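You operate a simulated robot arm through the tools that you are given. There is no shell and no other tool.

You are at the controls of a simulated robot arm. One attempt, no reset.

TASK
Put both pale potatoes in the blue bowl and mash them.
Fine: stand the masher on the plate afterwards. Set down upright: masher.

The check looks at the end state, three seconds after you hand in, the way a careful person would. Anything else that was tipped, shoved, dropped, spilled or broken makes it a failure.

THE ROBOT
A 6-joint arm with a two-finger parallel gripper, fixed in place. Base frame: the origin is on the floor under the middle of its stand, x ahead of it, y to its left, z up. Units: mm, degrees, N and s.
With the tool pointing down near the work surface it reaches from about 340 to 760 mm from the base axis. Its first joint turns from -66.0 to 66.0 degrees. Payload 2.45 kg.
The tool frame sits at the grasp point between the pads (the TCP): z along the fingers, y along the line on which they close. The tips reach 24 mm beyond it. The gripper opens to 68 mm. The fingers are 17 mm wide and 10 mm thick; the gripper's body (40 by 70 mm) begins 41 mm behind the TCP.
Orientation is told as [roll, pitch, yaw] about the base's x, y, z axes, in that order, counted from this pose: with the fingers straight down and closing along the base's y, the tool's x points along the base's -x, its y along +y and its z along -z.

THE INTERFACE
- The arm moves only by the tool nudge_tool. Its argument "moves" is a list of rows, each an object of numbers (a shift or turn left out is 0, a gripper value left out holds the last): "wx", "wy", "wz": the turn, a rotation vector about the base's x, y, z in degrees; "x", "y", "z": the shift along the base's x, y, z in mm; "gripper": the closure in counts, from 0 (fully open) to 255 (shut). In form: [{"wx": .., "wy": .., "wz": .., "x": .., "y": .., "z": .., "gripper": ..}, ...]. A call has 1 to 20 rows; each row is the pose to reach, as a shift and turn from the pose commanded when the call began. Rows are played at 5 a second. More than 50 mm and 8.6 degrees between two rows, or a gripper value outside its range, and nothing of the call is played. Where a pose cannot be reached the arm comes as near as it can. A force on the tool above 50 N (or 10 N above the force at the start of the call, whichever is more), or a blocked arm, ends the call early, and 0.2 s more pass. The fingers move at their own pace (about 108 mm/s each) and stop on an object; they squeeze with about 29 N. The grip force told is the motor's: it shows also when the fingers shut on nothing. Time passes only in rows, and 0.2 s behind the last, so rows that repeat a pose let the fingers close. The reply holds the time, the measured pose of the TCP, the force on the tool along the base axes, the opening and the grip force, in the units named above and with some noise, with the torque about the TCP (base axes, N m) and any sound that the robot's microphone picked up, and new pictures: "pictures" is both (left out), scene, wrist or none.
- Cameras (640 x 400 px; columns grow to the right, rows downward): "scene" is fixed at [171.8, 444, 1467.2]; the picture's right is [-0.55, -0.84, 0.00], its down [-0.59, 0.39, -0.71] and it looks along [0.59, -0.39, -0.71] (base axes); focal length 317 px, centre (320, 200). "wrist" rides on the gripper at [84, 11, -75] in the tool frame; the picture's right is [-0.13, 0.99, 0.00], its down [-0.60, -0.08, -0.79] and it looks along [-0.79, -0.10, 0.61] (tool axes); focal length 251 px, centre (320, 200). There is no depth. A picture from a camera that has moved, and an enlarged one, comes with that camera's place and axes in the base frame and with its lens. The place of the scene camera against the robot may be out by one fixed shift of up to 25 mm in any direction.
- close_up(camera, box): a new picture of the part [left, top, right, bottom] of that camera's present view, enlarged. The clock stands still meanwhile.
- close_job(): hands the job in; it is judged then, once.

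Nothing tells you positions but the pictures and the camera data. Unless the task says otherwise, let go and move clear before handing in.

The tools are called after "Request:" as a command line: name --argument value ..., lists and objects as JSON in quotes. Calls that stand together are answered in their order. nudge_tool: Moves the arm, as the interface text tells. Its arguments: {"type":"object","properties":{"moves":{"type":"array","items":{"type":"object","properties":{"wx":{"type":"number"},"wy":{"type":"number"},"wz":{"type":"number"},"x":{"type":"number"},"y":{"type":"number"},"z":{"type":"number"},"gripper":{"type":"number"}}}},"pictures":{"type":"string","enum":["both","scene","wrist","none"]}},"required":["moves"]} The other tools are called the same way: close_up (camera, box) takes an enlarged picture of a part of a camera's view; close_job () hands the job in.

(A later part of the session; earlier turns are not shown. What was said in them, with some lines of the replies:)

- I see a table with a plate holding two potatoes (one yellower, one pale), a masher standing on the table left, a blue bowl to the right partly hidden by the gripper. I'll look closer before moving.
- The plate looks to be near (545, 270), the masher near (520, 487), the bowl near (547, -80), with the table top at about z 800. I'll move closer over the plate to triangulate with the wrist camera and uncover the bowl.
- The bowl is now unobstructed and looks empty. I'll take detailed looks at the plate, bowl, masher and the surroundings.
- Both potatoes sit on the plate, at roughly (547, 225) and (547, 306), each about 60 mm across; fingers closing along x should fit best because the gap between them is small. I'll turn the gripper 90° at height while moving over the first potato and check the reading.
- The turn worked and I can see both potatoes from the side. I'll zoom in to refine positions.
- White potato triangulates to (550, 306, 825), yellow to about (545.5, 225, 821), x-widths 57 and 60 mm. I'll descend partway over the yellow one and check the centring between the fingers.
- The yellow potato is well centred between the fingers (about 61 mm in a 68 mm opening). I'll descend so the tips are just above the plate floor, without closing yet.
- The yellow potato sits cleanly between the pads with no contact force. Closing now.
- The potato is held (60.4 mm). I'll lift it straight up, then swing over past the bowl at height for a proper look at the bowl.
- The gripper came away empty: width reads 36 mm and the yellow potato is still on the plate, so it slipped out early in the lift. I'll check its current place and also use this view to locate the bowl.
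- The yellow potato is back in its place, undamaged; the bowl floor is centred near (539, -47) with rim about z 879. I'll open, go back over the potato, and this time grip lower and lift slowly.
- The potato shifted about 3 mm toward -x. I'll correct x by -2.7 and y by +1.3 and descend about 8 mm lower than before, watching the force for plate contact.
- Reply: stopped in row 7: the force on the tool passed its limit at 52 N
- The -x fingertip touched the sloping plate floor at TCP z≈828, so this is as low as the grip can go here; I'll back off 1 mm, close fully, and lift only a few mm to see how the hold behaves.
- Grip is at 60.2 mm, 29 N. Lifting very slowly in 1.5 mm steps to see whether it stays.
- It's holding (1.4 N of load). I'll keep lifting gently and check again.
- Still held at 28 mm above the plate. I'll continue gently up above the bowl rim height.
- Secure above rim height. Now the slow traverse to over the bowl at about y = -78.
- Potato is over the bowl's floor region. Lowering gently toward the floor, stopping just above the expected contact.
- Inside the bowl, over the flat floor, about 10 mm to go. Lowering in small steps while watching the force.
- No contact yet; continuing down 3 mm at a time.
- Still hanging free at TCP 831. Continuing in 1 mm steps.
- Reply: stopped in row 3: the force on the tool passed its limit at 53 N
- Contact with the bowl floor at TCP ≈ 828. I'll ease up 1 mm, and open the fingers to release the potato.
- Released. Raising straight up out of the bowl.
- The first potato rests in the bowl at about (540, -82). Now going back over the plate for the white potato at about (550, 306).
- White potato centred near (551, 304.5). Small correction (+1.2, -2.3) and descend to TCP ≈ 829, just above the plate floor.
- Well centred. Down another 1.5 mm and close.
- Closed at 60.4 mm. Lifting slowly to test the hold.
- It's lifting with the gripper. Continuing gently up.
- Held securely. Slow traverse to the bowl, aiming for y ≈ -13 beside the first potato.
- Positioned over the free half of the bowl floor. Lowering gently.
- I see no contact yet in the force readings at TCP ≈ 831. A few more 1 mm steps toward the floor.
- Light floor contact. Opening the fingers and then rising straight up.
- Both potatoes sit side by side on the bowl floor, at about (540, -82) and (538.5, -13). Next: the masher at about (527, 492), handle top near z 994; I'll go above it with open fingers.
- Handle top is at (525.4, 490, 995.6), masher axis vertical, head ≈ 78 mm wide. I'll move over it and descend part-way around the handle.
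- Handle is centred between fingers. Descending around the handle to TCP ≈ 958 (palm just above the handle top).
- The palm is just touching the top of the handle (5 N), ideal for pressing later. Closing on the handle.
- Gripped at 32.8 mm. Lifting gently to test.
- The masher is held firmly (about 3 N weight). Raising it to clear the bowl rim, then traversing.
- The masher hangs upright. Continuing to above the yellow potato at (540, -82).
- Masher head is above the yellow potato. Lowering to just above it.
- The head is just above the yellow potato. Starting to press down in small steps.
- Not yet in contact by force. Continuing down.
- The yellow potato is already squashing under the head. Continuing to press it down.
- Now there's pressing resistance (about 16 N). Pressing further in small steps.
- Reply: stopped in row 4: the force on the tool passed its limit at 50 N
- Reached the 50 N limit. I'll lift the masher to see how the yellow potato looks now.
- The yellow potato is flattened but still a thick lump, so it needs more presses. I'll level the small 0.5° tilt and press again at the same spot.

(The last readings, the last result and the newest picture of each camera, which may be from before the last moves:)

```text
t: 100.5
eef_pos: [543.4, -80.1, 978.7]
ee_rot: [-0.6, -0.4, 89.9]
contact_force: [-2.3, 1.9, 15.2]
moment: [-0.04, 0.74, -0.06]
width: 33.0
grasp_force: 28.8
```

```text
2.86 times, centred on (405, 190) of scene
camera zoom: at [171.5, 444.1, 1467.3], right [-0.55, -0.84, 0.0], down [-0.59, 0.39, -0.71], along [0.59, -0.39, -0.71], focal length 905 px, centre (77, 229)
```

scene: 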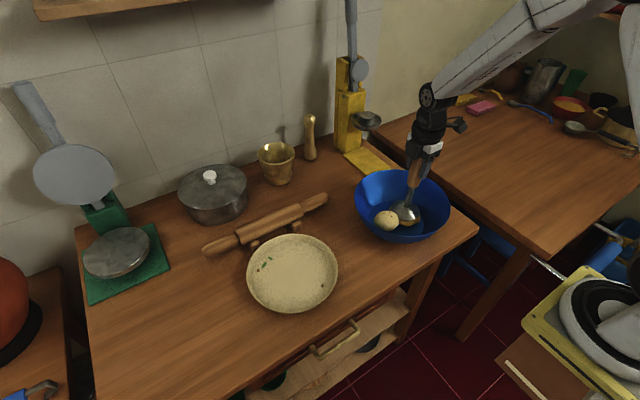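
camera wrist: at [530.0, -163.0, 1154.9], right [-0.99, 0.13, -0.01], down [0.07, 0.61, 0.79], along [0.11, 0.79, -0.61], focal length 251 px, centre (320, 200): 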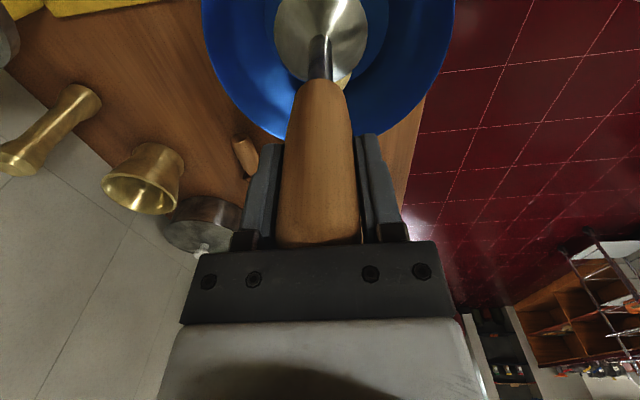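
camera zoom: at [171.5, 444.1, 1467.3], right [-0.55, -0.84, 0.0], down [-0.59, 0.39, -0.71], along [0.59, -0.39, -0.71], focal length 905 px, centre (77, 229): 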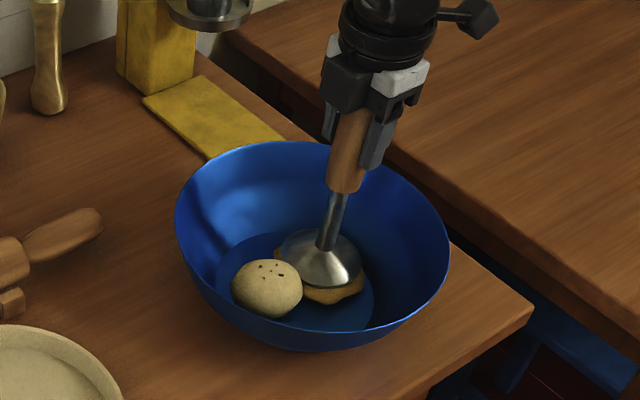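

It's mashing further (head now about 10–12 mm off the floor). Pressing a bit more to the limit, then checking.

Request:
nudge_tool --moves '[{"z": -1}, {"z": -2}, {"z": -3}, {"z": -4}, {"z": -5}, {"z": -6}, {"z": -7}, {"z": -8}]' --pictures "none"

Request:
nudge_tool --moves '[{"z": 3, "wx": -0.2, "wy": 0.3}, {"z": 12, "wx": -0.4, "wy": 0.5}, {"z": 26, "wx": -0.4, "wy": 0.5}, {"z": 42, "wx": -0.4, "wy": 0.5}, {"z": 60, "wx": -0.4, "wy": 0.5}, {"z": 80, "wx": -0.4, "wy": 0.5}, {"z": 97, "wx": -0.4, "wy": 0.5}, {"z": 105, "wx": -0.4, "wy": 0.5}, {"z": 105, "wx": -0.4, "wy": 0.5}]' --pictures "both"

Request:
close_up --camera "scene" --box '[340, 150, 470, 260]'

```text
t: 101.3
eef_pos: [544.5, -78.3, 977.9]
ee_rot: [-0.8, -0.4, 89.9]
contact_force: [-4.2, 2.2, 13.4]
moment: [-0.19, 0.81, -0.11]
width: 33.0
grasp_force: 29.0
stopped in row 4: the force on the tool passed its limit at 51 N (the readings are from after the stop); the commanded pose is now the measured one
```

```text
t: 103.3
eef_pos: [544.3, -79.7, 1083.4]
ee_rot: [-0.4, 0.0, 90.0]
contact_force: [0.0, -0.4, -2.0]
moment: [0.01, 0.0, -0.01]
width: 33.2
grasp_force: 29.0
camera wrist: at [531.9, -163.7, 1157.7], right [-0.99, 0.13, -0.01], down [0.07, 0.6, 0.79], along [0.11, 0.79, -0.61], focal length 251 px, centre (320, 200)
```

scene: 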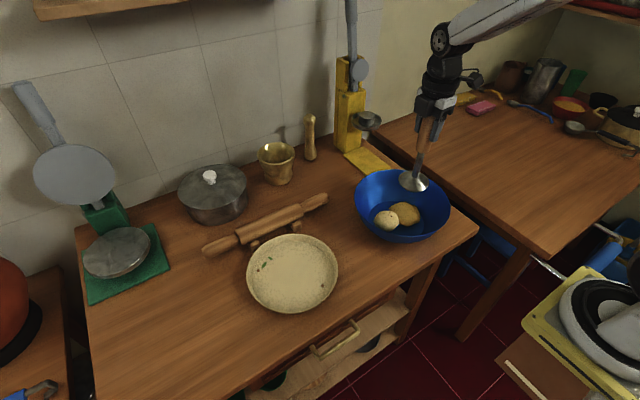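
wrist: 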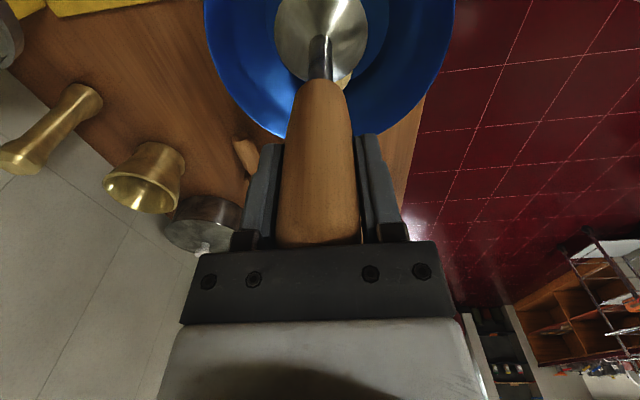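

```text
3.64 times, centred on (405, 205) of scene
camera zoom: at [171.9, 444.0, 1467.2], right [-0.55, -0.84, 0.0], down [-0.59, 0.39, -0.71], along [0.59, -0.39, -0.71], focal length 1152 px, centre (11, 182)
```

zoom: 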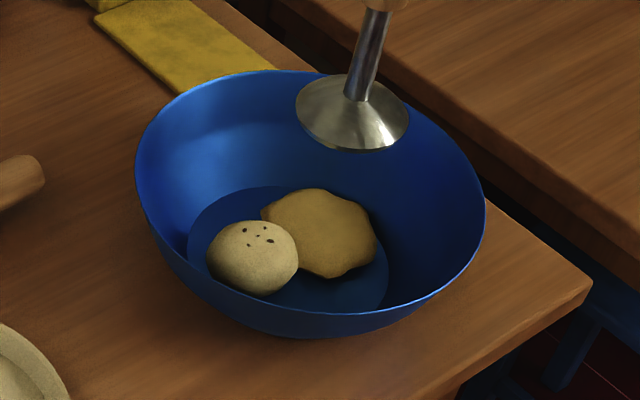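

It's now a flatter pancake. One more press on the yellow one (correcting a 3 mm drift and the remaining small tilt).

Request:
nudge_tool --moves '[{"x": -2, "z": -8, "wy": 0.4}, {"x": -3, "z": -22, "wy": 0.4}, {"x": -3, "z": -40, "wy": 0.4}, {"x": -3, "z": -58, "wy": 0.4}, {"x": -3, "z": -74, "wy": 0.4}, {"x": -3, "z": -86, "wy": 0.4}, {"x": -3, "z": -94, "wy": 0.4}, {"x": -3, "z": -98, "wy": 0.4}, {"x": -3, "z": -100, "wy": 0.4}, {"x": -3, "z": -102, "wy": 0.4}, {"x": -3, "z": -104, "wy": 0.4}, {"x": -3, "z": -106, "wy": 0.4}, {"x": -3, "z": -108, "wy": 0.4}, {"x": -3, "z": -110, "wy": 0.4}, {"x": -3, "z": -112, "wy": 0.4}, {"x": -3, "z": -114, "wy": 0.4}, {"x": -3, "z": -116, "wy": 0.4}, {"x": -3, "z": -118, "wy": 0.4}]' --pictures "scene"

Request:
close_up --camera "scene" --box '[340, 120, 470, 260]'

```text
t: 106.3
eef_pos: [543.5, -79.7, 977.9]
ee_rot: [-0.2, 0.0, 89.9]
contact_force: [-7.5, 0.9, 15.2]
moment: [0.12, 0.64, 0.0]
width: 32.9
grasp_force: 29.0
stopped in row 14: the force on the tool passed its limit at 55 N (the readings are from after the stop); the commanded pose is now the measured one
```

scene: 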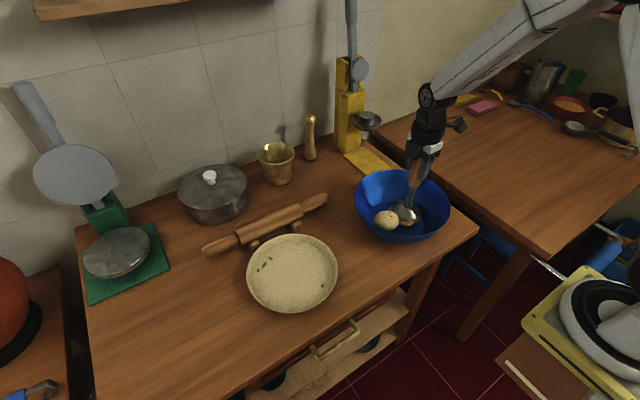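

```text
2.86 times, centred on (405, 190) of scene
camera zoom: at [171.4, 444.1, 1467.3], right [-0.55, -0.84, 0.0], down [-0.59, 0.39, -0.71], along [0.59, -0.39, -0.71], focal length 905 px, centre (77, 229)
```

zoom: 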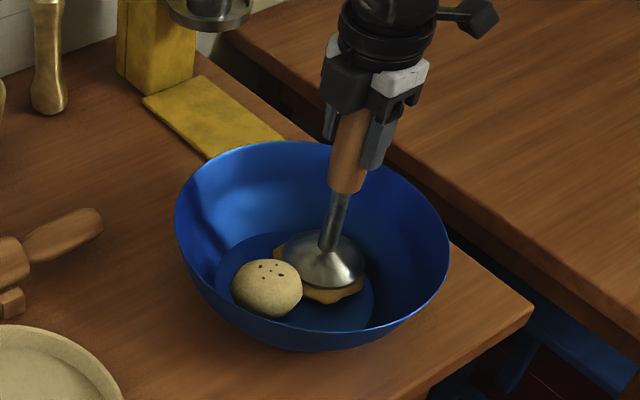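

Same stopping height (TCP ≈ 978) this time. Lifting to see whether the yellow one is fully flattened.

Request:
nudge_tool --moves '[{"z": 3}, {"z": 12}, {"z": 26}, {"z": 42}, {"z": 60}, {"z": 80}, {"z": 97}, {"z": 105}, {"z": 105}]' --pictures "scene"

Request:
close_up --camera "scene" --box '[355, 170, 455, 250]'

```text
t: 108.3
eef_pos: [543.4, -80.0, 1082.1]
ee_rot: [-0.1, 0.2, 90.0]
contact_force: [0.3, 0.2, -2.9]
moment: [0.01, -0.03, 0.04]
width: 32.9
grasp_force: 29.2
```

scene: 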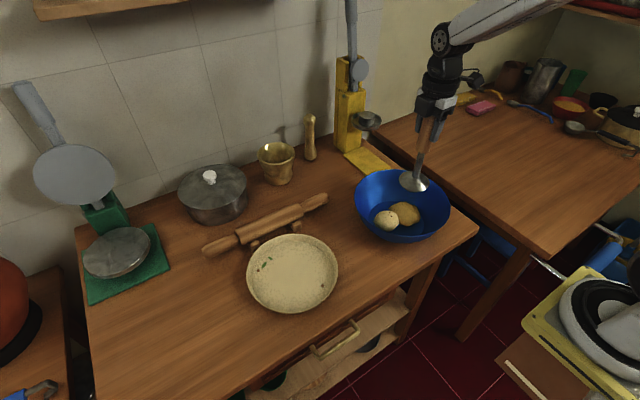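

```text
5.00 times, centred on (405, 210) of scene
camera zoom: at [171.9, 444.0, 1467.2], right [-0.55, -0.84, 0.0], down [-0.59, 0.39, -0.71], along [0.59, -0.39, -0.71], focal length 1584 px, centre (-105, 150)
```

zoom: 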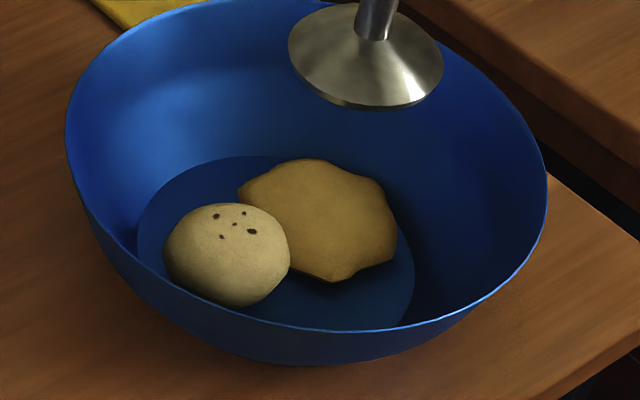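

The yellow potato is a flat patty now and no longer changes. Next the white one: I'll move the masher over to about (539, -17), so the head stays clear of the sloping wall.

Request:
nudge_tool --moves '[{"y": 6, "x": -1}, {"y": 18, "x": -2}, {"y": 34, "x": -3}, {"y": 50, "x": -3}, {"y": 60, "x": -3}, {"y": 63, "x": -3}, {"y": 63, "x": -3, "z": -8}, {"y": 63, "x": -3, "z": -22}, {"y": 63, "x": -3, "z": -38}, {"y": 63, "x": -3, "z": -50}, {"y": 63, "x": -3, "z": -50}]' --pictures "both"

Request:
close_up --camera "scene" --box '[340, 120, 470, 260]'

```text
t: 110.7
eef_pos: [540.4, -16.9, 1033.1]
ee_rot: [-0.1, 0.1, 89.9]
contact_force: [-0.2, 0.2, -2.7]
moment: [0.02, -0.01, 0.0]
width: 32.7
grasp_force: 28.9
camera wrist: at [528.1, -100.7, 1107.6], right [-0.99, 0.13, 0.0], down [0.08, 0.61, 0.79], along [0.1, 0.79, -0.61], focal length 251 px, centre (320, 200)
```

scene: 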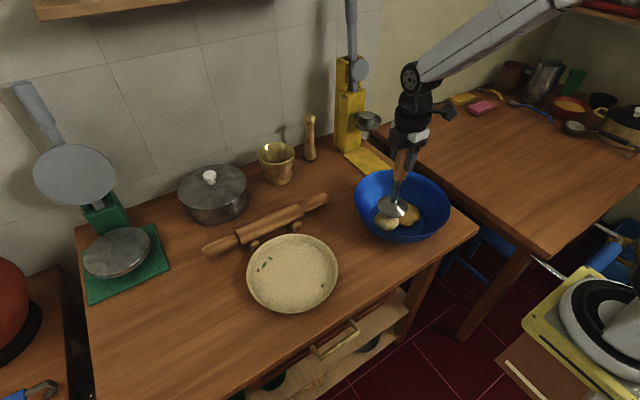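
wrist: 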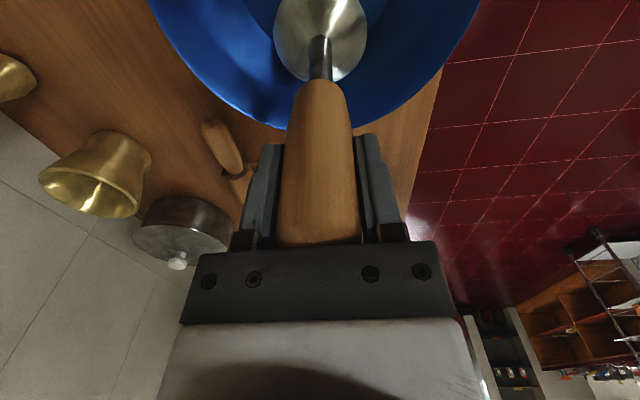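

```text
2.86 times, centred on (405, 190) of scene
camera zoom: at [171.9, 444.0, 1467.2], right [-0.55, -0.84, 0.0], down [-0.59, 0.39, -0.71], along [0.59, -0.39, -0.71], focal length 905 px, centre (77, 229)
```

zoom: 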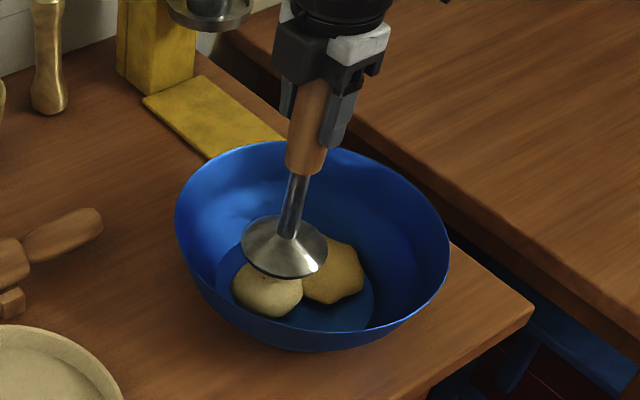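

Masher head is over the white potato. Pressing down steadily.

Request:
nudge_tool --moves '[{"z": -4}, {"z": -8}, {"z": -12}, {"z": -16}, {"z": -20}, {"z": -24}, {"z": -27}, {"z": -30}, {"z": -33}, {"z": -36}, {"z": -38}, {"z": -40}, {"z": -42}, {"z": -44}, {"z": -46}, {"z": -48}]' --pictures "scene"

Request:
close_up --camera "scene" --box '[340, 120, 470, 260]'

```text
t: 114.0
eef_pos: [542.2, -16.9, 989.9]
ee_rot: [-0.4, 0.1, 90.1]
contact_force: [-5.2, 0.4, 14.7]
moment: [0.15, 0.82, 0.03]
width: 33.0
grasp_force: 28.4
stopped in row 16: the force on the tool passed its limit at 54 N (the readings are from after the stop); the commanded pose is now the measured one
```

scene: 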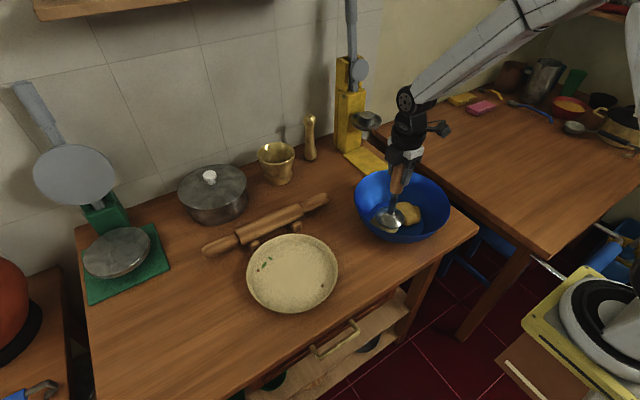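

```text
2.86 times, centred on (405, 190) of scene
camera zoom: at [171.4, 444.0, 1467.3], right [-0.55, -0.84, 0.0], down [-0.59, 0.39, -0.71], along [0.59, -0.39, -0.71], focal length 905 px, centre (77, 229)
```

zoom: 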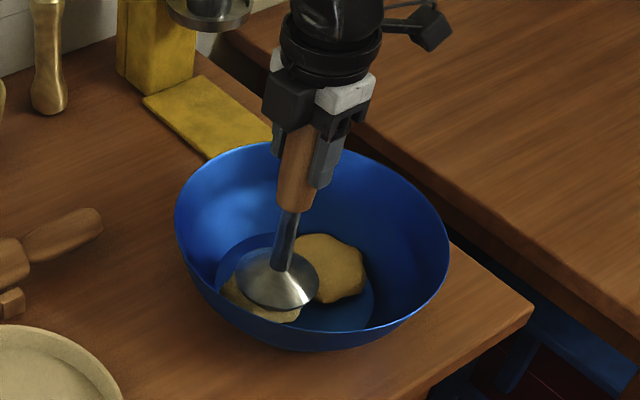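

First stage done on the white one (same height as before). Lifting and pressing again, correcting the small drift and tilt.

Request:
nudge_tool --moves '[{"z": 4}, {"z": 14, "wy": 0.4, "x": -1}, {"z": 26, "wy": 0.4, "x": -2}, {"z": 36, "wy": 0.4, "x": -2}, {"z": 40, "wy": 0.4, "x": -2}, {"z": 40, "wy": 0.4, "x": -2}, {"z": 32, "wy": 0.4, "x": -2}, {"z": 22, "wy": 0.4, "x": -2}, {"z": 14, "wy": 0.4, "x": -2}, {"z": 8, "wy": 0.4, "x": -2}, {"z": 4, "wy": 0.4, "x": -2}, {"z": 1, "wy": 0.4, "x": -2}, {"z": -2, "wy": 0.4, "x": -2}, {"z": -4, "wy": 0.4, "x": -2}, {"z": -6, "wy": 0.4, "x": -2}, {"z": -8, "wy": 0.4, "x": -2}, {"z": -10, "wy": 0.4, "x": -2}, {"z": -12, "wy": 0.4, "x": -2}, {"z": -14, "wy": 0.4, "x": -2}]' --pictures "scene"

Request:
nudge_tool --moves '[{"z": -1}, {"z": -2}, {"z": -3}, {"z": -4}, {"z": -5}, {"z": -6}]' --pictures "none"

```text
t: 118.0
eef_pos: [540.8, -15.6, 979.0]
ee_rot: [-0.3, 0.1, 89.9]
contact_force: [-9.9, 0.0, 34.3]
moment: [0.17, 1.09, 0.03]
width: 32.7
grasp_force: 29.1
```

scene: 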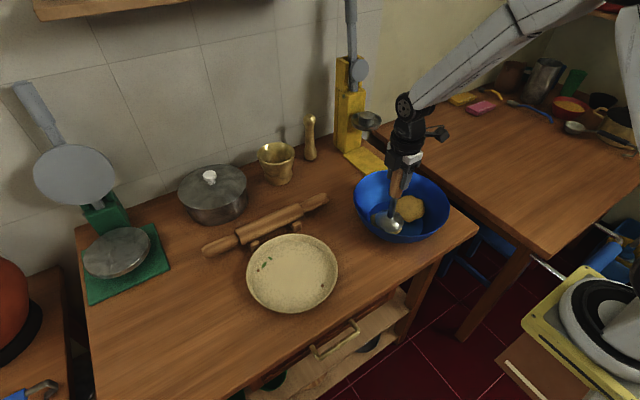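

```text
t: 118.4
eef_pos: [540.1, -16.7, 979.1]
ee_rot: [-0.3, 0.1, 90.1]
contact_force: [-6.5, 0.5, 12.6]
moment: [0.32, 0.63, 0.13]
width: 33.0
grasp_force: 28.9
stopped in row 2: the force on the tool passed its limit at 52 N (the readings are from after the stop); the commanded pose is now the measured one
```

Stopped again at the deeper height. Lifting to see the result.

Request:
nudge_tool --moves '[{"z": 3}, {"z": 12, "wy": 0.3}, {"z": 26, "wy": 0.3}, {"z": 42, "wy": 0.3}, {"z": 60, "wy": 0.3}, {"z": 80, "wy": 0.3}, {"z": 100, "wy": 0.3}, {"z": 115, "wy": 0.3}, {"z": 121, "wy": 0.3}, {"z": 121, "wy": 0.3}]' --pictures "scene"

Request:
close_up --camera "scene" --box '[345, 160, 460, 250]'

```text
t: 120.6
eef_pos: [541.2, -17.2, 1098.7]
ee_rot: [0.1, 0.0, 90.0]
contact_force: [0.9, -0.2, -1.4]
moment: [0.02, -0.01, 0.01]
width: 32.8
grasp_force: 29.1
```

scene: 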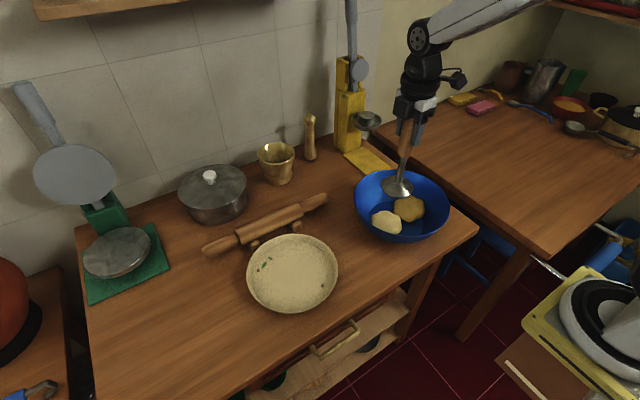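

```text
4.44 times, centred on (402, 205) of scene
camera zoom: at [171.9, 444.0, 1467.2], right [-0.55, -0.84, 0.0], down [-0.59, 0.39, -0.71], along [0.59, -0.39, -0.71], focal length 1408 px, centre (-47, 178)
```

zoom: 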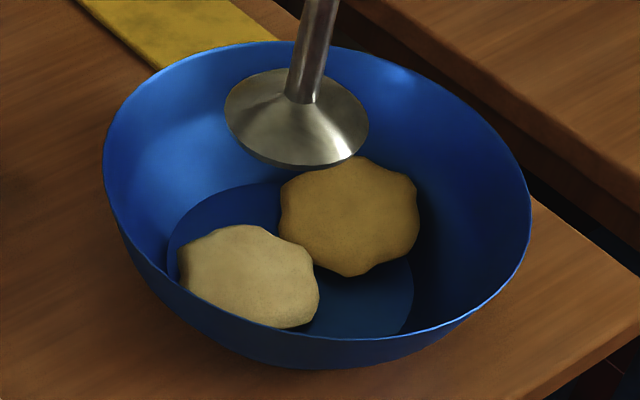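

Both are now flattened patties. I'd like an exact look from above to see where they lie and whether another press changes anything, so I'll shift the masher aside for a clear wrist view.

Request:
nudge_tool --moves '[{"x": -10, "y": -10}, {"x": -30, "y": -30}, {"x": -55, "y": -52}, {"x": -80, "y": -75}, {"x": -105, "y": -98}, {"x": -128, "y": -118}, {"x": -145, "y": -130}, {"x": -150, "y": -135}, {"x": -150, "y": -135}]' --pictures "both"

Request:
close_up --camera "wrist" --box '[120, 0, 360, 180]'

Request:
close_up --camera "scene" --box '[345, 160, 460, 250]'

```text
t: 122.6
eef_pos: [391.9, -151.4, 1099.1]
ee_rot: [0.0, 0.0, 90.1]
contact_force: [-0.3, -0.1, -3.1]
moment: [-0.04, 0.01, -0.01]
width: 32.9
grasp_force: 29.0
camera wrist: at [379.9, -235.8, 1173.8], right [-0.99, 0.13, 0.0], down [0.08, 0.61, 0.79], along [0.1, 0.79, -0.61], focal length 251 px, centre (320, 200)
```

scene: 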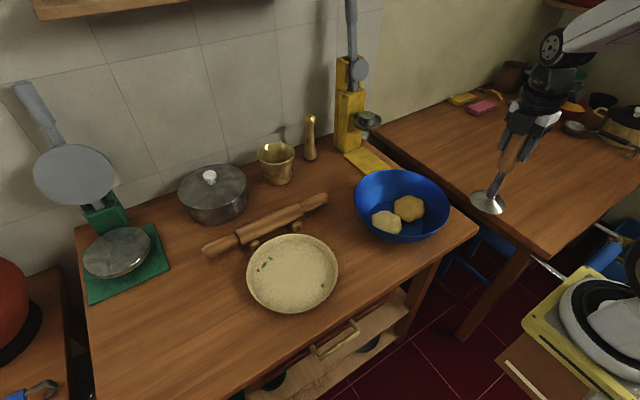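
wrist: 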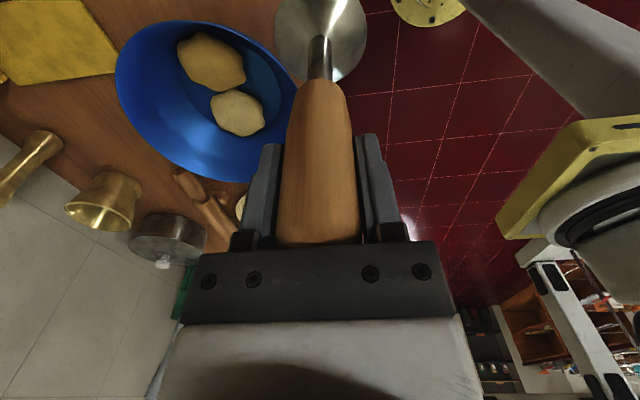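

```text
2.22 times, centred on (240, 90) of wrist
camera zoom: at [379.9, -235.8, 1173.8], right [-0.99, 0.13, 0.0], down [0.08, 0.61, 0.79], along [0.1, 0.79, -0.61], focal length 559 px, centre (498, 444)
```

zoom: 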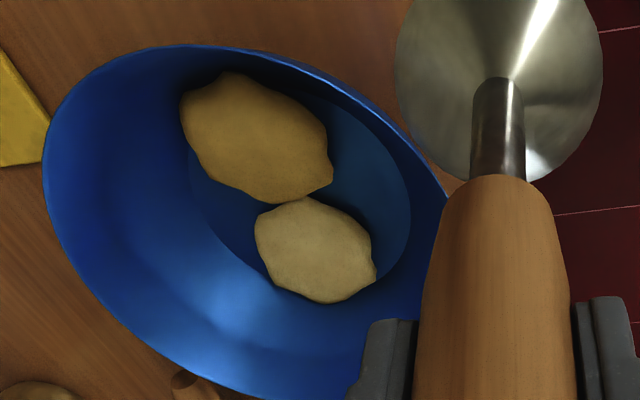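

```text
4.44 times, centred on (402, 205) of scene
camera zoom: at [171.9, 444.0, 1467.2], right [-0.55, -0.84, 0.0], down [-0.59, 0.39, -0.71], along [0.59, -0.39, -0.71], focal length 1408 px, centre (-47, 178)
```

zoom: 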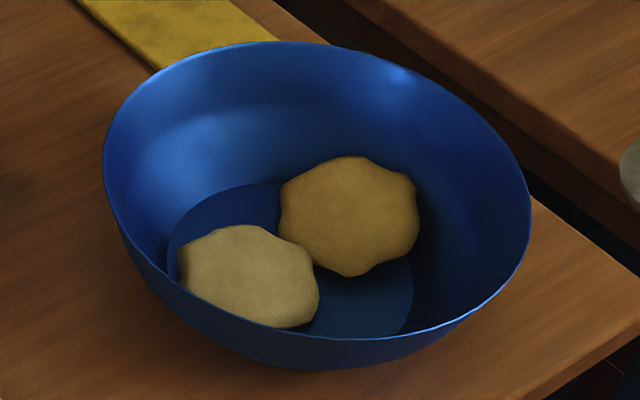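

Both patties are in the bowl: yellow near (548, -98), white near (542, -18). I'll do one confirming press on the white one to see if it gets any flatter.

Request:
nudge_tool --moves '[{"x": 8, "y": 8}, {"x": 28, "y": 26}, {"x": 52, "y": 47}, {"x": 77, "y": 70}, {"x": 102, "y": 92}, {"x": 125, "y": 112}, {"x": 142, "y": 125}, {"x": 149, "y": 130}, {"x": 149, "y": 130, "z": -10}, {"x": 149, "y": 130, "z": -30}, {"x": 149, "y": 130, "z": -55}, {"x": 149, "y": 130, "z": -78}, {"x": 149, "y": 130, "z": -95}, {"x": 149, "y": 130, "z": -105}, {"x": 149, "y": 130, "z": -110}, {"x": 149, "y": 130, "z": -110}]' --pictures "none"

Request:
nudge_tool --moves '[{"z": -2}, {"z": -4}, {"z": -6}, {"z": -8}, {"z": -10}, {"z": -12}, {"z": -14}, {"z": -16}, {"z": -18}, {"z": -20}]' --pictures "scene"

Request:
close_up --camera "scene" --box '[345, 160, 460, 250]'

```text
t: 126.0
eef_pos: [540.9, -23.2, 989.2]
ee_rot: [0.0, 0.1, 89.9]
contact_force: [0.6, -0.1, -2.2]
moment: [0.01, 0.02, 0.04]
width: 32.9
grasp_force: 29.1
```

```text
t: 127.8
eef_pos: [543.6, -22.3, 978.4]
ee_rot: [-0.3, 0.2, 90.2]
contact_force: [-6.7, -0.5, 15.5]
moment: [0.07, 0.7, 0.01]
width: 33.0
grasp_force: 28.9
stopped in row 8: the force on the tool passed its limit at 55 N (the readings are from after the stop); the commanded pose is now the measured one
```

scene: 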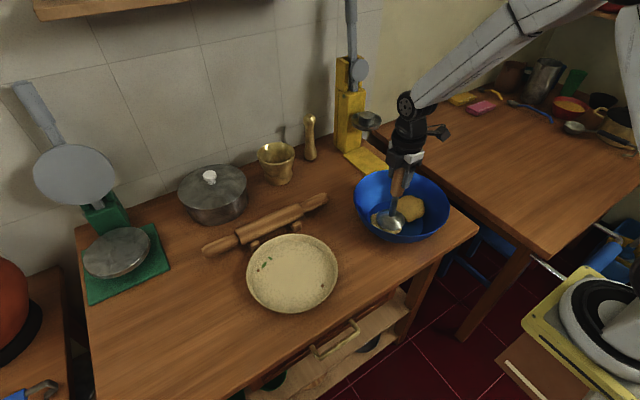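

```text
4.44 times, centred on (402, 205) of scene
camera zoom: at [171.4, 444.0, 1467.3], right [-0.55, -0.84, 0.0], down [-0.59, 0.39, -0.71], along [0.59, -0.39, -0.71], focal length 1408 px, centre (-47, 178)
```

zoom: 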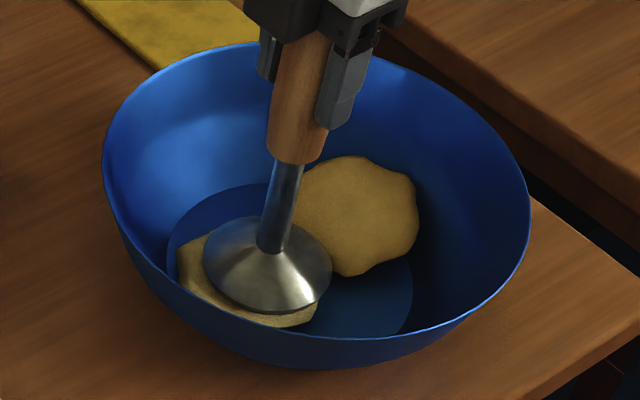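

The stopping height is unchanged at 978, so both are fully mashed. Now lifting the masher out and carrying it back over the plate's centre (547, 269).

Request:
nudge_tool --moves '[{"z": 3}, {"z": 12, "wy": 0.3, "wx": 0.2}, {"z": 28, "wy": 0.3, "wx": 0.2}, {"z": 48, "wy": 0.3, "wx": 0.2}, {"z": 70, "wy": 0.3, "wx": 0.2}, {"z": 92, "wy": 0.3, "wx": 0.2}, {"z": 110, "wy": 0.3, "wx": 0.2}, {"z": 120, "wy": 0.3, "wx": 0.2}, {"z": 122, "y": 5, "wy": 0.3, "wx": 0.2}, {"z": 122, "y": 18, "wy": 0.3, "wx": 0.2}, {"z": 122, "y": 40, "wy": 0.3, "wx": 0.2}, {"z": 122, "y": 66, "x": 1, "wy": 0.3, "wx": 0.2}, {"z": 122, "y": 94, "x": 2, "wy": 0.3, "wx": 0.2}, {"z": 122, "y": 122, "x": 3, "wy": 0.3, "wx": 0.2}, {"z": 122, "y": 150, "x": 4, "wy": 0.3, "wx": 0.2}, {"z": 122, "y": 178, "x": 5, "wy": 0.3, "wx": 0.2}, {"z": 122, "y": 204, "x": 5, "wy": 0.3, "wx": 0.2}, {"z": 122, "y": 226, "x": 5, "wy": 0.3, "wx": 0.2}, {"z": 122, "y": 240, "x": 5, "wy": 0.3, "wx": 0.2}, {"z": 122, "y": 245, "x": 5, "wy": 0.3, "wx": 0.2}]' --pictures "both"

Request:
close_up --camera "scene" --box '[345, 160, 460, 250]'

```text
t: 131.9
eef_pos: [547.3, 224.2, 1098.8]
ee_rot: [-0.1, 0.0, 90.0]
contact_force: [-0.3, -0.4, -2.7]
moment: [0.03, -0.01, 0.0]
width: 32.8
grasp_force: 28.9
camera wrist: at [535.2, 139.0, 1174.2], right [-0.99, 0.13, 0.0], down [0.08, 0.6, 0.79], along [0.1, 0.79, -0.61], focal length 251 px, centre (320, 200)
```

scene: 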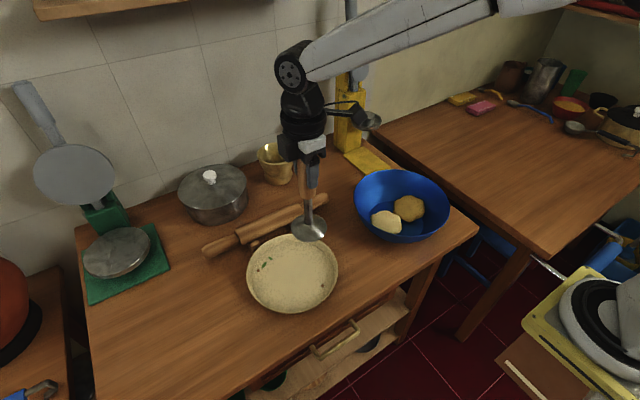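
wrist: 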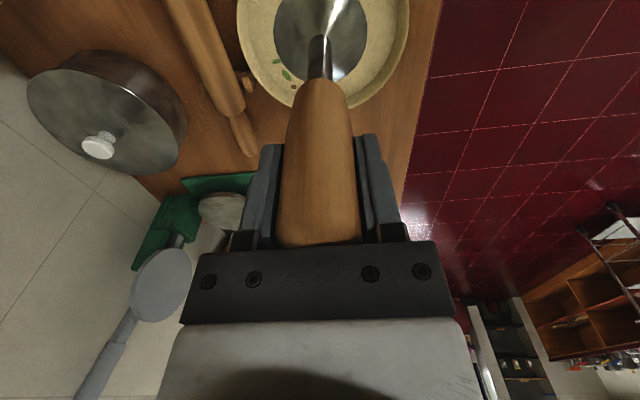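

```text
4.44 times, centred on (402, 205) of scene
camera zoom: at [171.9, 444.1, 1467.2], right [-0.55, -0.84, 0.0], down [-0.59, 0.39, -0.71], along [0.59, -0.39, -0.71], focal length 1408 px, centre (-47, 178)
```

zoom: 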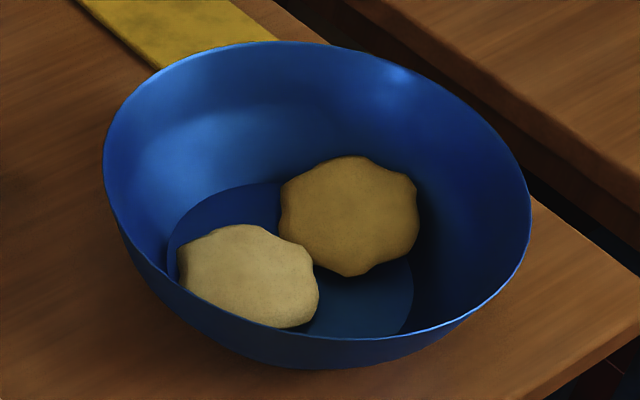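

Both patties lie in the bowl. Moving on to the plate centre and lowering the masher to just above it.

Request:
nudge_tool --moves '[{"y": 8, "x": 1}, {"y": 22, "x": 1}, {"y": 36, "x": 1}, {"y": 44, "x": 1}, {"y": 46, "x": 1}, {"y": 46, "x": 1, "z": -8}, {"y": 46, "x": 1, "z": -22}, {"y": 46, "x": 1, "z": -40}, {"y": 46, "x": 1, "z": -58}, {"y": 46, "x": 1, "z": -76}, {"y": 46, "x": 1, "z": -92}, {"y": 46, "x": 1, "z": -104}, {"y": 46, "x": 1, "z": -112}, {"y": 46, "x": 1, "z": -116}, {"y": 46, "x": 1, "z": -116}]' --pictures "both"

Request:
close_up --camera "scene" --box '[230, 200, 360, 320]'

Request:
close_up --camera "wrist" --box '[200, 0, 440, 150]'

```text
t: 135.2
eef_pos: [549.3, 268.2, 984.2]
ee_rot: [0.0, 0.0, 90.0]
contact_force: [0.5, 0.3, -2.9]
moment: [-0.01, -0.03, 0.02]
width: 33.1
grasp_force: 29.4
camera wrist: at [536.5, 184.0, 1058.8], right [-0.99, 0.13, 0.0], down [0.08, 0.6, 0.79], along [0.1, 0.79, -0.61], focal length 251 px, centre (320, 200)
```

scene: 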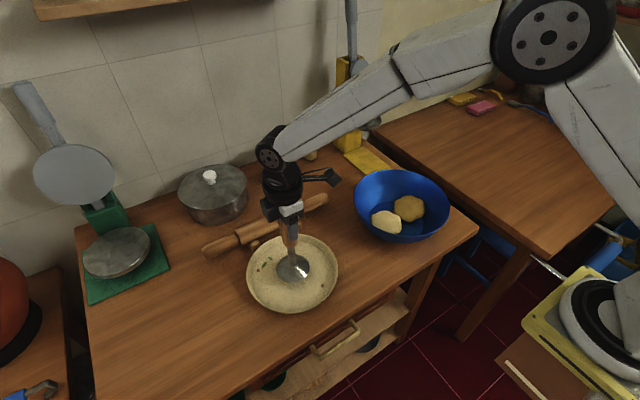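
wrist: 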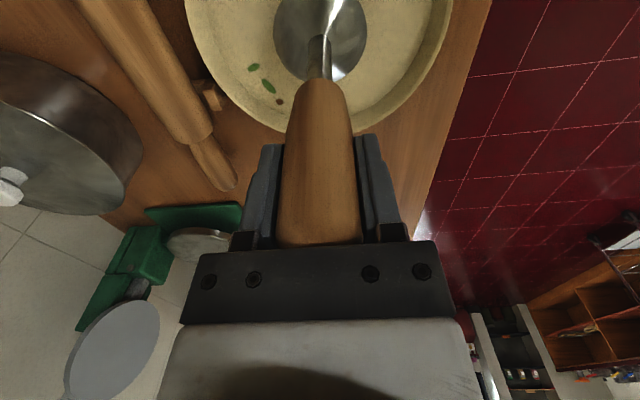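

```text
3.33 times, centred on (295, 260) of scene
camera zoom: at [171.9, 444.0, 1467.2], right [-0.55, -0.84, 0.0], down [-0.59, 0.39, -0.71], along [0.59, -0.39, -0.71], focal length 1056 px, centre (403, 0)
```

zoom: 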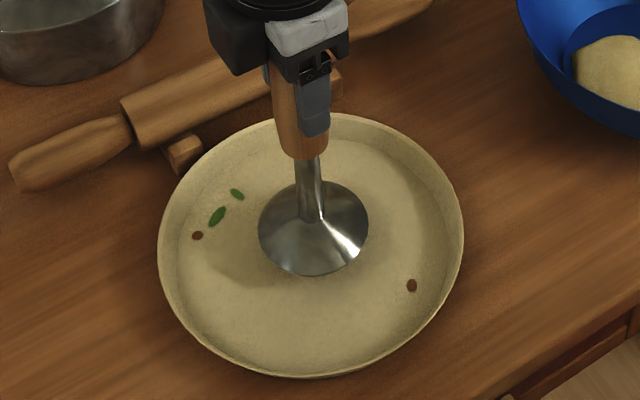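

```text
2.67 times, centred on (320, 75) of wrist
camera zoom: at [536.5, 184.0, 1058.8], right [-0.99, 0.13, 0.0], down [0.08, 0.6, 0.79], along [0.1, 0.79, -0.61], focal length 670 px, centre (320, 533)
```

zoom: 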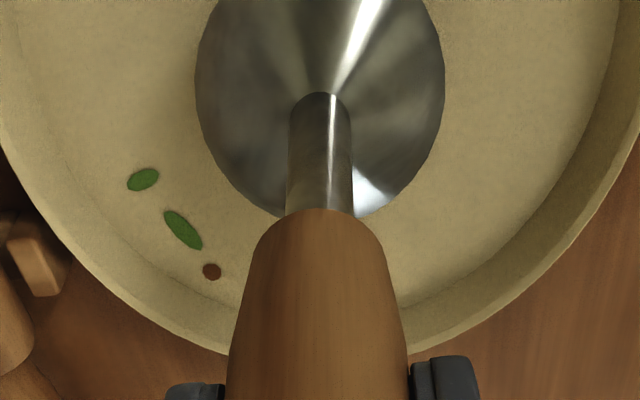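

The masher is centred over the plate, about 20 mm above it. Lowering in small steps until it touches.

Request:
nudge_tool --moves '[{"z": -3}, {"z": -6}, {"z": -9}, {"z": -12}, {"z": -14}, {"z": -14}]' --pictures "none"

Request:
nudge_tool --moves '[{"z": -1}, {"z": -2}, {"z": -2}]' --pictures "none"

Request:
nudge_tool --moves '[{"z": -1}, {"z": -1.5}, {"z": -1.5}]' --pictures "scene"

```text
t: 136.6
eef_pos: [549.5, 268.5, 970.2]
ee_rot: [0.0, -0.1, 90.0]
contact_force: [-0.1, -0.1, -2.2]
moment: [0.02, 0.0, -0.01]
width: 32.8
grasp_force: 29.2
```

```text
t: 137.3
eef_pos: [549.8, 268.3, 966.8]
ee_rot: [0.0, 0.1, 90.1]
contact_force: [-0.5, 0.0, -2.3]
moment: [-0.01, -0.02, -0.02]
width: 32.9
grasp_force: 29.1
```

```text
t: 138.2
eef_pos: [548.5, 268.8, 966.4]
ee_rot: [0.1, 0.0, 90.1]
contact_force: [-0.1, 0.9, -2.1]
moment: [0.02, 0.01, 0.01]
width: 32.7
grasp_force: 29.0
```

scene: 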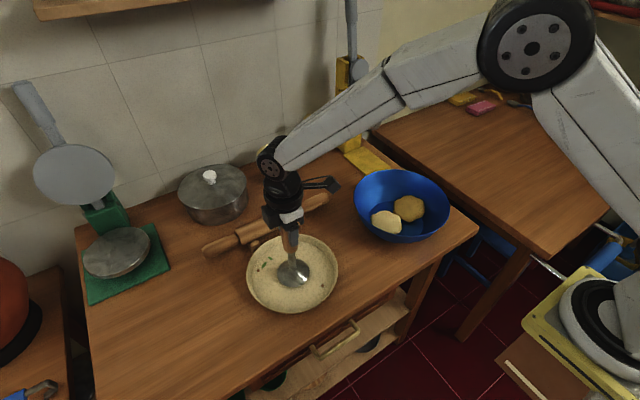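

No contact yet at TCP ≈ 966. Continuing with about 1 mm steps.

Request:
nudge_tool --moves '[{"z": -0.8}, {"z": -1.5}, {"z": -1.5}]' --pictures "none"

Request:
nudge_tool --moves '[{"z": -0.7}, {"z": -0.7}]' --pictures "none"

Request:
nudge_tool --moves '[{"z": -0.5}, {"z": -0.5}]' --pictures "none"

```text
t: 138.9
eef_pos: [549.7, 268.3, 964.9]
ee_rot: [0.0, 0.1, 89.9]
contact_force: [-0.4, -0.6, -2.1]
moment: [0.01, 0.01, -0.03]
width: 32.7
grasp_force: 28.9
```

```text
t: 139.6
eef_pos: [548.9, 269.3, 964.7]
ee_rot: [0.0, 0.1, 90.0]
contact_force: [0.2, -0.2, -1.8]
moment: [0.03, 0.01, -0.05]
width: 32.6
grasp_force: 28.8
```

```text
t: 140.2
eef_pos: [548.9, 269.6, 964.2]
ee_rot: [0.0, 0.0, 90.0]
contact_force: [-0.5, 0.0, -3.2]
moment: [0.03, 0.0, -0.03]
width: 32.9
grasp_force: 28.6
```

Still hanging freely at about 963.6. Continuing.

Request:
nudge_tool --moves '[{"z": -0.7}, {"z": -0.7}]' --pictures "none"

Request:
nudge_tool --moves '[{"z": -0.5}, {"z": -0.5}]' --pictures "none"

```text
t: 140.8
eef_pos: [547.7, 268.2, 964.3]
ee_rot: [0.1, -0.1, 90.2]
contact_force: [-0.5, -1.8, 2.9]
moment: [-0.34, 0.15, -0.08]
width: 32.8
grasp_force: 29.4
```

```text
t: 141.3
eef_pos: [548.6, 269.4, 964.2]
ee_rot: [-0.1, -0.1, 90.1]
contact_force: [-2.2, -0.9, 11.3]
moment: [-0.56, 0.17, -0.03]
width: 32.8
grasp_force: 29.1
```

The masher base has touched the plate (about 13 N). Easing slightly and opening the fingers.

Request:
nudge_tool --moves '[{"z": 0.4}, {"z": 0.4, "gripper": 120}, {"z": 0.4, "gripper": 100}, {"z": 0.4, "gripper": 60}, {"z": 0.4, "gripper": 0}, {"z": 0.4, "gripper": 0}, {"z": 0.4, "gripper": 0}]' --pictures "both"

Request:
close_up --camera "scene" --box '[230, 200, 360, 320]'

```text
t: 142.9
eef_pos: [548.9, 270.0, 962.4]
ee_rot: [-0.1, -0.1, 90.0]
contact_force: [-1.2, 0.6, 9.8]
moment: [-0.1, -0.01, 0.0]
width: 67.9
grasp_force: 0.1
camera wrist: at [536.3, 184.7, 1037.5], right [-0.99, 0.13, 0.0], down [0.08, 0.6, 0.79], along [0.1, 0.79, -0.61], focal length 251 px, centre (320, 200)
```

scene: 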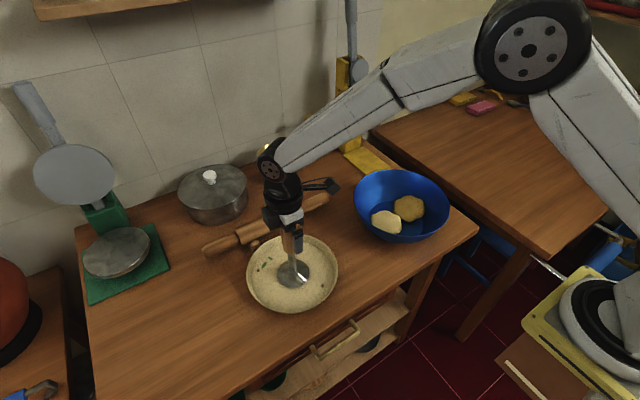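
wrist: 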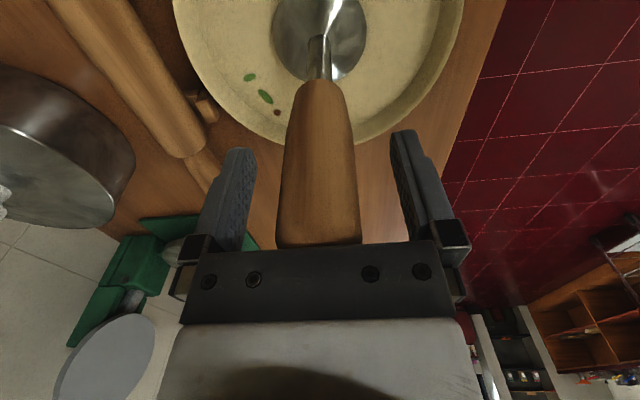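

```text
3.33 times, centred on (295, 260) of scene
camera zoom: at [171.7, 444.0, 1467.3], right [-0.55, -0.84, 0.0], down [-0.59, 0.39, -0.71], along [0.59, -0.39, -0.71], focal length 1056 px, centre (403, 0)
```

zoom: 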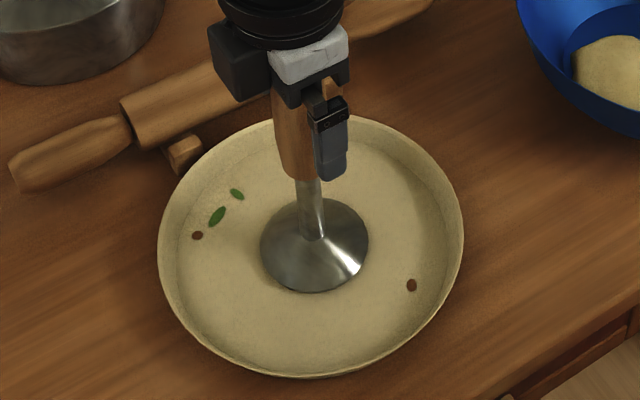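

The masher stands on the plate, fingers fully open around the handle. Raising straight up slowly to clear it.

Request:
nudge_tool --moves '[{"z": 1}, {"z": 3}, {"z": 6}, {"z": 11}, {"z": 18}, {"z": 27}, {"z": 38}, {"z": 50}, {"z": 62}, {"z": 76}, {"z": 92}, {"z": 110}, {"z": 130}, {"z": 145}, {"z": 150}, {"z": 150}]' --pictures "both"

Request:
close_up --camera "scene" --box '[230, 200, 360, 320]'

```text
t: 146.3
eef_pos: [550.1, 268.7, 1112.6]
ee_rot: [-0.1, 0.0, 90.0]
contact_force: [-0.3, -0.3, 0.2]
moment: [0.03, 0.02, 0.0]
width: 67.9
grasp_force: 0.1
camera wrist: at [536.5, 184.3, 1187.6], right [-0.99, 0.13, 0.0], down [0.08, 0.6, 0.79], along [0.1, 0.79, -0.61], focal length 251 px, centre (320, 200)
```

scene: 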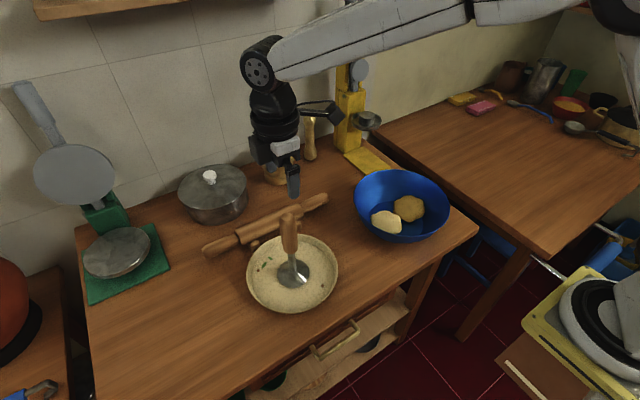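
wrist: 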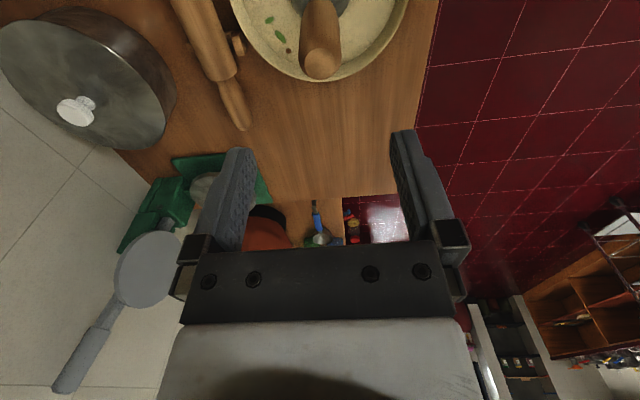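

```text
3.33 times, centred on (295, 260) of scene
camera zoom: at [171.8, 444.0, 1467.2], right [-0.55, -0.84, 0.0], down [-0.59, 0.39, -0.71], along [0.59, -0.39, -0.71], focal length 1056 px, centre (403, 0)
```

zoom: 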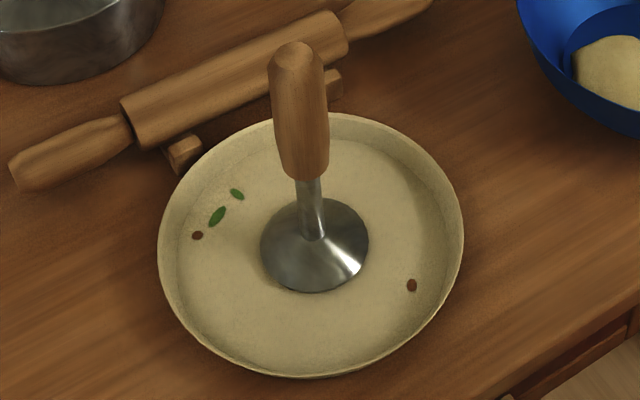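

The masher stands upright at the middle of the plate, both mashed potatoes are in the bowl, and the rest of the table looks undisturbed. I'll move a bit further clear and take a final look.

Request:
nudge_tool --moves '[{"z": 20}, {"z": 50}, {"z": 80, "x": -20}, {"z": 100, "x": -50}, {"z": 105, "x": -90}, {"z": 105, "x": -120}, {"z": 105, "x": -130}, {"z": 105, "x": -130}]' --pictures "both"

Request:
close_up --camera "scene" --box '[220, 150, 470, 320]'

```text
t: 148.2
eef_pos: [417.4, 269.7, 1217.3]
ee_rot: [0.0, -0.1, 90.0]
contact_force: [-0.4, 0.0, -0.5]
moment: [-0.01, 0.01, 0.02]
width: 67.8
grasp_force: 0.1
camera wrist: at [405.9, 184.1, 1292.5], right [-0.99, 0.13, 0.0], down [0.08, 0.6, 0.79], along [0.1, 0.79, -0.61], focal length 251 px, centre (320, 200)
```

scene: 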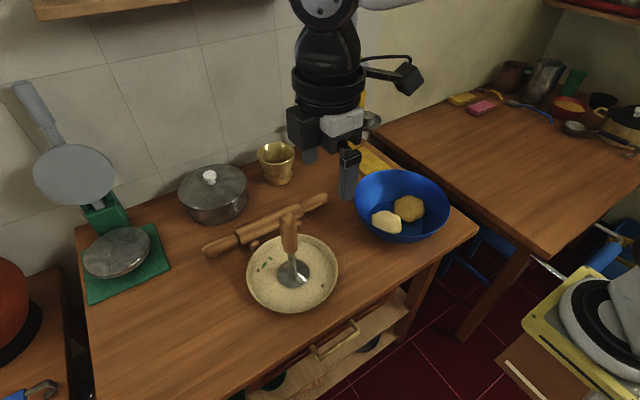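
wrist: 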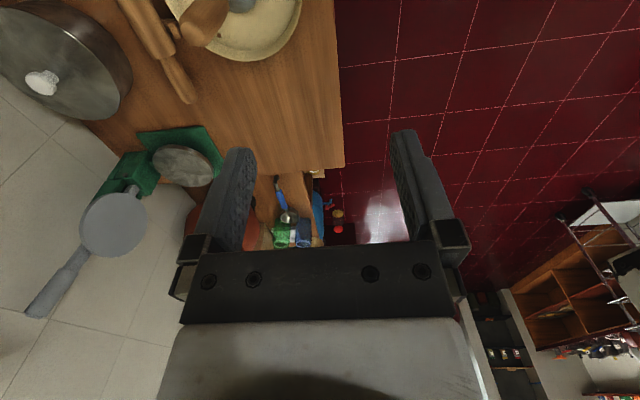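

```text
2.35 times, centred on (345, 235) of scene
camera zoom: at [171.8, 444.0, 1467.2], right [-0.55, -0.84, 0.0], down [-0.59, 0.39, -0.71], along [0.59, -0.39, -0.71], focal length 745 px, centre (261, 118)
```

zoom: 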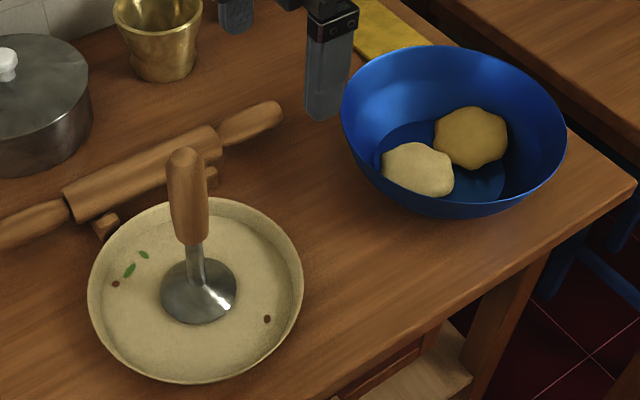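

The picture shows both potatoes mashed flat in the blue bowl and the masher standing upright on the plate. Nothing else has moved and the gripper is clear, so I'm handing in.

Request:
close_job

```text
The job is handed in.
```

Both pale potatoes are in the blue bowl and mashed into flat patties, and the masher is standing upright in the middle of the plate. I handed the job in with the gripper open and clear.

- **First grip:** on my first try the yellow potato slipped out of the fingers as I lifted. It stayed on the plate, about 3 mm from where it started. I gripped it again and lifted slowly, and it held.
- **Mashing:** each potato got three presses up to the 50 N limit. The third press made neither of them any flatter. The yellow patty now leans slightly against the bowl's wall, but it is fully inside.
- **Contacts:** the fingertips briefly hit the 50 N limit against the plate and the bowl floor while I was placing and gripping. Neither one appears to have moved.
- **Everything else:** nothing else on the table looks disturbed in the last pictures.
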